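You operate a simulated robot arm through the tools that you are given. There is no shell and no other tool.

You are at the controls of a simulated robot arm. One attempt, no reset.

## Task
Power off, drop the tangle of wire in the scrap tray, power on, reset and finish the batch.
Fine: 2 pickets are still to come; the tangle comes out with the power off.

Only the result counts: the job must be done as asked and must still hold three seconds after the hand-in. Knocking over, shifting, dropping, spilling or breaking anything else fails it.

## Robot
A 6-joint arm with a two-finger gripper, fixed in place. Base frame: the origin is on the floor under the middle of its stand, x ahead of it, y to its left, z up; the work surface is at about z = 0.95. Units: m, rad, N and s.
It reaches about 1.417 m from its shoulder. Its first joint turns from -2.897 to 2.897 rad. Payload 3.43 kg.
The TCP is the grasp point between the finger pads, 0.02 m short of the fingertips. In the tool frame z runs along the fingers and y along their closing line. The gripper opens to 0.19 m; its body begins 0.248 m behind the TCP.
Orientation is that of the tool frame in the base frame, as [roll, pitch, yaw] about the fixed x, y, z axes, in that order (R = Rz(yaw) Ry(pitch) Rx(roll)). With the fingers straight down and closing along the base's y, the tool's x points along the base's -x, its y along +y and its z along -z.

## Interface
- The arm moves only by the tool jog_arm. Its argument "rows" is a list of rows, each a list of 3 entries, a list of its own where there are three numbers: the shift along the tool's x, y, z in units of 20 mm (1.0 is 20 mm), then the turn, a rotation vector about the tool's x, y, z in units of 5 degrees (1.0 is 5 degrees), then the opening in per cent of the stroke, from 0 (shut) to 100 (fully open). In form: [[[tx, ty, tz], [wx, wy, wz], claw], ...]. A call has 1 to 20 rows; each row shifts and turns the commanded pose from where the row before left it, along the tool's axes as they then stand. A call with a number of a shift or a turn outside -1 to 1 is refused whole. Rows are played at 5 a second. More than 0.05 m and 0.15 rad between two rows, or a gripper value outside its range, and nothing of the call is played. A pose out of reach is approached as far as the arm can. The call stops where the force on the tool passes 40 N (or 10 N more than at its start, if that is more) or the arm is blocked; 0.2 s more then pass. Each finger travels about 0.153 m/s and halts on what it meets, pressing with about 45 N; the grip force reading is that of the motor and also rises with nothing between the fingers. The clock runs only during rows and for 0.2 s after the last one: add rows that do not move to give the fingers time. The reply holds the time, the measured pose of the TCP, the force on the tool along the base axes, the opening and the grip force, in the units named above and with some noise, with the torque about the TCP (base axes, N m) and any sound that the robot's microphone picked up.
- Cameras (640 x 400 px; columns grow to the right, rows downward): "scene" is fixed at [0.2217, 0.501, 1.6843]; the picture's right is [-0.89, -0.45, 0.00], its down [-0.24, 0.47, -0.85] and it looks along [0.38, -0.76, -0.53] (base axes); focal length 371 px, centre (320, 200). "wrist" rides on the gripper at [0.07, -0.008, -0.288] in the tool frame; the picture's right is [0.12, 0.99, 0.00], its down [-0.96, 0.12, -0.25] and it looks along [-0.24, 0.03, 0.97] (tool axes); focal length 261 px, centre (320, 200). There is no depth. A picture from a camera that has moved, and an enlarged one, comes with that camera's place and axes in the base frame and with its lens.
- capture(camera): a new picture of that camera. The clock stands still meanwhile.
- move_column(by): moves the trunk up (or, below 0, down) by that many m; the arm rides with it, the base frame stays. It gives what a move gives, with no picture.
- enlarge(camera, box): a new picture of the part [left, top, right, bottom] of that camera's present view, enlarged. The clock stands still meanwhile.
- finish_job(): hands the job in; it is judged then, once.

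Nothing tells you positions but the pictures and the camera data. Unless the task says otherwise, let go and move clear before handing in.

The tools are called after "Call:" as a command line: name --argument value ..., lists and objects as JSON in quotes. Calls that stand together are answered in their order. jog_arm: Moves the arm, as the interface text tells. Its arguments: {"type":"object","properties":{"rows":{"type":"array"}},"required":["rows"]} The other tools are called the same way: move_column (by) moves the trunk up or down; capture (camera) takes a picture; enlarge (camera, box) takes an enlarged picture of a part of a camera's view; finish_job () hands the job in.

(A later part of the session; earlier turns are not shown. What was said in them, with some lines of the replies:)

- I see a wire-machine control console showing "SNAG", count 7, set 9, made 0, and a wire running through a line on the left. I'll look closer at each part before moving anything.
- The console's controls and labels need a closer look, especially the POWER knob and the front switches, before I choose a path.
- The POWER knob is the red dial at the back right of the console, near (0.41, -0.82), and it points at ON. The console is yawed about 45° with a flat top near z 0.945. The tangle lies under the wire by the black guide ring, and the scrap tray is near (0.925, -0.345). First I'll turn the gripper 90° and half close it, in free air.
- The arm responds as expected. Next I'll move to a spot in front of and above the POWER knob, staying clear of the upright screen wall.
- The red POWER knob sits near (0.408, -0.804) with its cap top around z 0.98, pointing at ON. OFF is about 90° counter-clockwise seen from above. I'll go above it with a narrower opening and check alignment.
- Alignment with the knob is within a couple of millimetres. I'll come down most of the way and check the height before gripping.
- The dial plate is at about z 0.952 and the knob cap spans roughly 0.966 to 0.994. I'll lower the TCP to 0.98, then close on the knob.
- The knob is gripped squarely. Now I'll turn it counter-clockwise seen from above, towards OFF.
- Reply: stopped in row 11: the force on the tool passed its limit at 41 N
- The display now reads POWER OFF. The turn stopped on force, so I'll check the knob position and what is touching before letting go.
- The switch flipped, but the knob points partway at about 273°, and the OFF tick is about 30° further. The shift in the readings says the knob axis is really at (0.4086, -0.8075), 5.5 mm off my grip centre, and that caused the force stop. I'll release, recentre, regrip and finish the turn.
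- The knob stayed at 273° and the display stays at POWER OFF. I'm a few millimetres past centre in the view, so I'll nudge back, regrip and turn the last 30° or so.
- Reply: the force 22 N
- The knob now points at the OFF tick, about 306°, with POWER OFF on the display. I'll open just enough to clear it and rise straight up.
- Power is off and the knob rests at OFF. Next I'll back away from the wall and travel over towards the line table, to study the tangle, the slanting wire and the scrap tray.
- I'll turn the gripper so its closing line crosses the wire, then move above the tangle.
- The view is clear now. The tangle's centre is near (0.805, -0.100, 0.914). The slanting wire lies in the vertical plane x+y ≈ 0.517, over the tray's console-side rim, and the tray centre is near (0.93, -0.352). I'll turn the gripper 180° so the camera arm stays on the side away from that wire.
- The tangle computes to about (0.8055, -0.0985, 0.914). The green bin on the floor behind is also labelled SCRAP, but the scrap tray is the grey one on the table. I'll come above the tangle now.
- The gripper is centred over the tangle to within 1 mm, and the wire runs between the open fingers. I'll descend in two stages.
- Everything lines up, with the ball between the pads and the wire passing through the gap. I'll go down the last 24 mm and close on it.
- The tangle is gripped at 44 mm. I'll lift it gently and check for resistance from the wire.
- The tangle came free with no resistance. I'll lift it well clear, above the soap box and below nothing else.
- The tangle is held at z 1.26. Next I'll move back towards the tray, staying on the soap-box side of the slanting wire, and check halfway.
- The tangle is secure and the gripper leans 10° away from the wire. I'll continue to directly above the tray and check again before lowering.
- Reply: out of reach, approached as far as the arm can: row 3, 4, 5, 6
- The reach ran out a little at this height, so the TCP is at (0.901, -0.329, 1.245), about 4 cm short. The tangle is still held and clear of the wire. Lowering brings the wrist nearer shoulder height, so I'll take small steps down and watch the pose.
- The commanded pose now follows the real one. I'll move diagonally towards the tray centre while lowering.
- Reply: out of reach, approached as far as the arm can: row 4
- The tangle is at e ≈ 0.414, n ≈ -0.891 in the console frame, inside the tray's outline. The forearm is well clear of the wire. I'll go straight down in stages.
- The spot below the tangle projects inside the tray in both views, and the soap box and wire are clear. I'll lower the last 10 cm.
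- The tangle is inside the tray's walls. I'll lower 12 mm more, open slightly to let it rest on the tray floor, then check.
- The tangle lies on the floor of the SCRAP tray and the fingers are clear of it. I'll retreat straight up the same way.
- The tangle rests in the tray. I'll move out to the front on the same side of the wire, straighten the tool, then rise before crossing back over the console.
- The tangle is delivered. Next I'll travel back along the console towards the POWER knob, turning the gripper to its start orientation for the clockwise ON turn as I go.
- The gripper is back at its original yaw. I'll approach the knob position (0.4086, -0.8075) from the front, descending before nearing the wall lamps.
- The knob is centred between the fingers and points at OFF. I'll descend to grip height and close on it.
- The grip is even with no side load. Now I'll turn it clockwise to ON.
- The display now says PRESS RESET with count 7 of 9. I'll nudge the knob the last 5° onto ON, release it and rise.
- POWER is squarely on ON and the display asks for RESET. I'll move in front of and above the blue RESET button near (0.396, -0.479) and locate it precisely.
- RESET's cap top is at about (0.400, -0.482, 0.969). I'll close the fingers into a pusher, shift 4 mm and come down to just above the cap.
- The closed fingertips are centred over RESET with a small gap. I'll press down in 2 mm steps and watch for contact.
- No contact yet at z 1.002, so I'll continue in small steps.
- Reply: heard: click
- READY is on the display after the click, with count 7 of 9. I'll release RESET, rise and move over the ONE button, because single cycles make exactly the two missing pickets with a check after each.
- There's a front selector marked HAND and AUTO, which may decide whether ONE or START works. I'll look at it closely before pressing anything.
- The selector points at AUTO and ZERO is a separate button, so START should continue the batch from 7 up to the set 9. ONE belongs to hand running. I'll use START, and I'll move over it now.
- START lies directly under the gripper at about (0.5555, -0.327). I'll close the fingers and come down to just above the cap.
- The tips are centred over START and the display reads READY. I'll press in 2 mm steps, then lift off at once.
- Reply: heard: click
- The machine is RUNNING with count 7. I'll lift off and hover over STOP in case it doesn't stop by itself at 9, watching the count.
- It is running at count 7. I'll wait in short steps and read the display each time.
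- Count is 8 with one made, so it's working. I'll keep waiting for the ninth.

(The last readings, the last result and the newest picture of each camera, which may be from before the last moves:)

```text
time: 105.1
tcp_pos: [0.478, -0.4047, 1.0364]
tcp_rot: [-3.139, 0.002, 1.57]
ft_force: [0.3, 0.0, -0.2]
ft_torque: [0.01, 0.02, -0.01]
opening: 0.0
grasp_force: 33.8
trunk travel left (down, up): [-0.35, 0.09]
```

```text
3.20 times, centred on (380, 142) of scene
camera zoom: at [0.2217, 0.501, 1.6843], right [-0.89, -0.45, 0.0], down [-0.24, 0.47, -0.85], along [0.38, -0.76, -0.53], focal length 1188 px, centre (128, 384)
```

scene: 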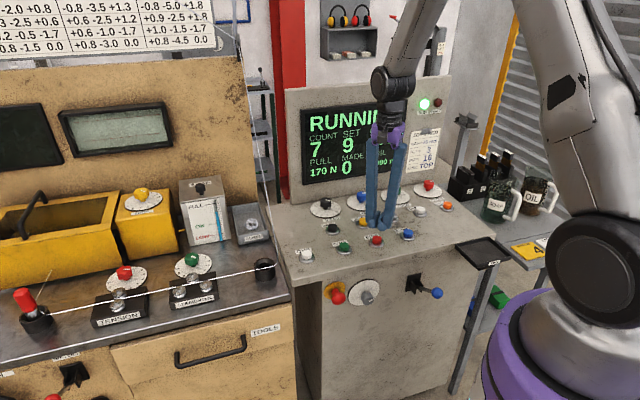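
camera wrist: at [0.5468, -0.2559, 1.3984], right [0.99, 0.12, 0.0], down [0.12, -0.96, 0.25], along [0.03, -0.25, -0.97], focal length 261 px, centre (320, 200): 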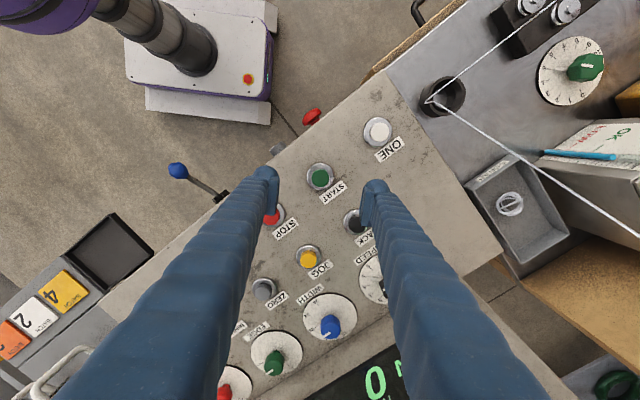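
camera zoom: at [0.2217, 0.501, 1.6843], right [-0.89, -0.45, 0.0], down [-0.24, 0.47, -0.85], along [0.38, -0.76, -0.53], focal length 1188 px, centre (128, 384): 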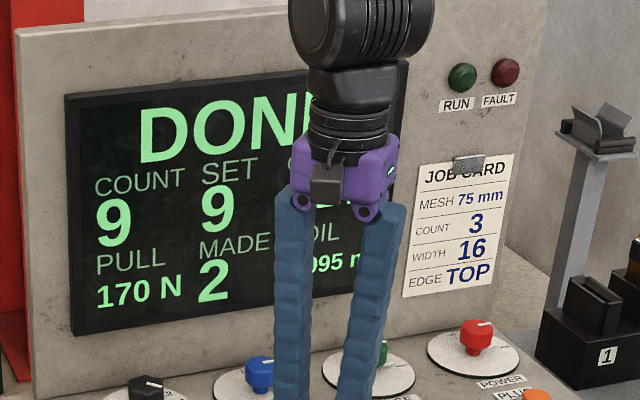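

DONE is on the display: count 9 of 9, two made, RUN and FAULT lamps off. I'll lift clear of the buttons and take a last look at everything before handing in.

Call:
jog_arm --rows '[[[0, 0, -1], [0, 0, 0], 10], [[0, 0, -1], [0, 0, 0], 20], [[0.3, 0, -1], [0, 0, 0], 30], [[0.3, 0, -1], [0, 0, 0], 30], [[0.3, 0, -1], [0, 0, 0], 30], [[0.3, 0, -1], [0, 0, 0], 30], [[0.3, 0, -1], [0, 0, 0], 30], [[0.3, 0, -1], [0, 0, 0], 30], [[0.3, 0, -1], [0, 0, 0], 30], [[0.3, 0, -1], [0, 0, 0], 30], [[0, 0, 0], [0, 0, 0], 30], [[0, 0, 0], [0, 0, 0], 30], [[0, 0, 0], [0, 0, 0], 30]]'

Call:
capture --camera "scene"

Call:
enlarge --camera "scene" --box '[280, 80, 480, 205]'

Call:
enlarge --camera "scene" --box '[160, 170, 320, 290]'

Call:
capture --camera "wrist"

```text
time: 107.9
tcp_pos: [0.477, -0.3559, 1.2353]
tcp_rot: [-3.14, 0.001, 1.57]
ft_force: [0.1, -0.1, 1.1]
ft_torque: [-0.03, 0.01, -0.01]
opening: 0.0571
grasp_force: 0.1
trunk travel left (down, up): [-0.35, 0.09]
```

```text
taken
```

scene: 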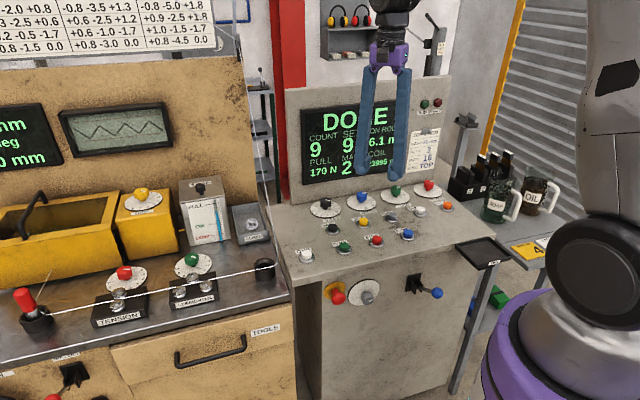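

```text
3.20 times, centred on (380, 142) of scene
camera zoom: at [0.2217, 0.501, 1.6843], right [-0.89, -0.45, 0.0], down [-0.24, 0.47, -0.85], along [0.38, -0.76, -0.53], focal length 1188 px, centre (128, 384)
```

zoom: 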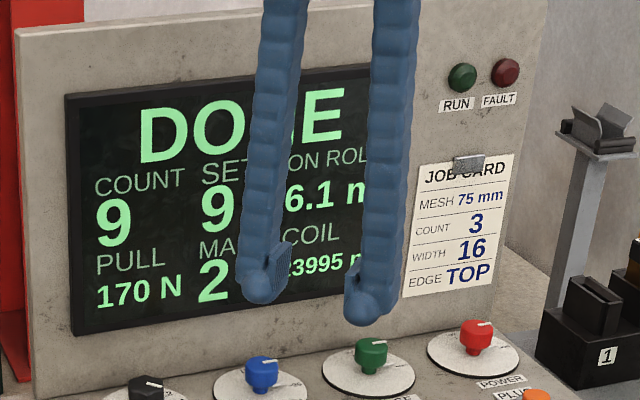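

```text
3.33 times, centred on (240, 230) of scene
camera zoom: at [0.2217, 0.501, 1.6843], right [-0.89, -0.45, 0.0], down [-0.24, 0.47, -0.85], along [0.38, -0.76, -0.53], focal length 1238 px, centre (587, 100)
```

zoom: 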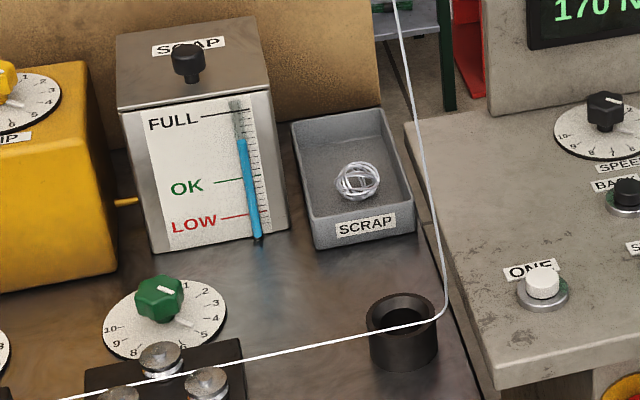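

```text
taken
camera wrist: at [0.4699, -0.2847, 1.5229], right [0.99, 0.12, 0.0], down [0.12, -0.96, 0.25], along [0.03, -0.25, -0.97], focal length 261 px, centre (320, 200)
```

wrist: 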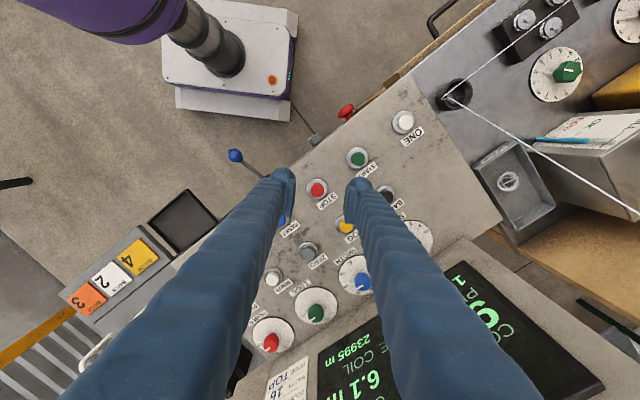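

The batch shows DONE at 9 of 9 and the tangle sits in the tray. A gauge on the left has lit up, so I'll check that it shows no problem before handing in.

Call:
enlarge --camera "scene" --box '[0, 60, 200, 190]'

```text
3.08 times, centred on (100, 125) of scene
camera zoom: at [0.2217, 0.501, 1.6843], right [-0.89, -0.45, 0.0], down [-0.24, 0.47, -0.85], along [0.38, -0.76, -0.53], focal length 1142 px, centre (997, 431)
```

zoom: 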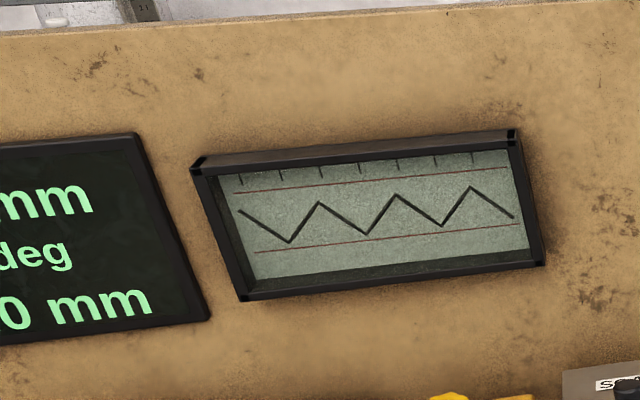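

The gauge shows a normal picket profile within its limit lines. POWER is on, the batch is DONE at 9 of 9, the tangle is in the scrap tray, and the gripper is open and clear, so I'm handing in.

Call:
finish_job

```text
The job is handed in.
```

The batch is finished: the display shows DONE with count 9 of 9, and the two remaining pickets were made. The FAULT lamp is off, and I've handed the job in.

- **Tangle:** I took it out with the power off and it's lying in the grey scrap tray on the line table. Nothing else on the table was moved.
- **Power and reset:** the POWER knob is back on ON. After RESET the machine showed READY with the count still at 7.
- **Finishing the batch:** I pressed START with the front selector on AUTO, as I found it, and the machine stopped by itself at 9.
- **OFF turn:** my first attempt stopped partway on the force limit because my grip was off centre. The display already read POWER OFF, and I regripped and finished the turn.
- **Settings:** I changed none of them. The job card (count 3, width 16, edge TOP) doesn't match the machine (set 9, width about 20, edge BOTH), so check that before the next job.
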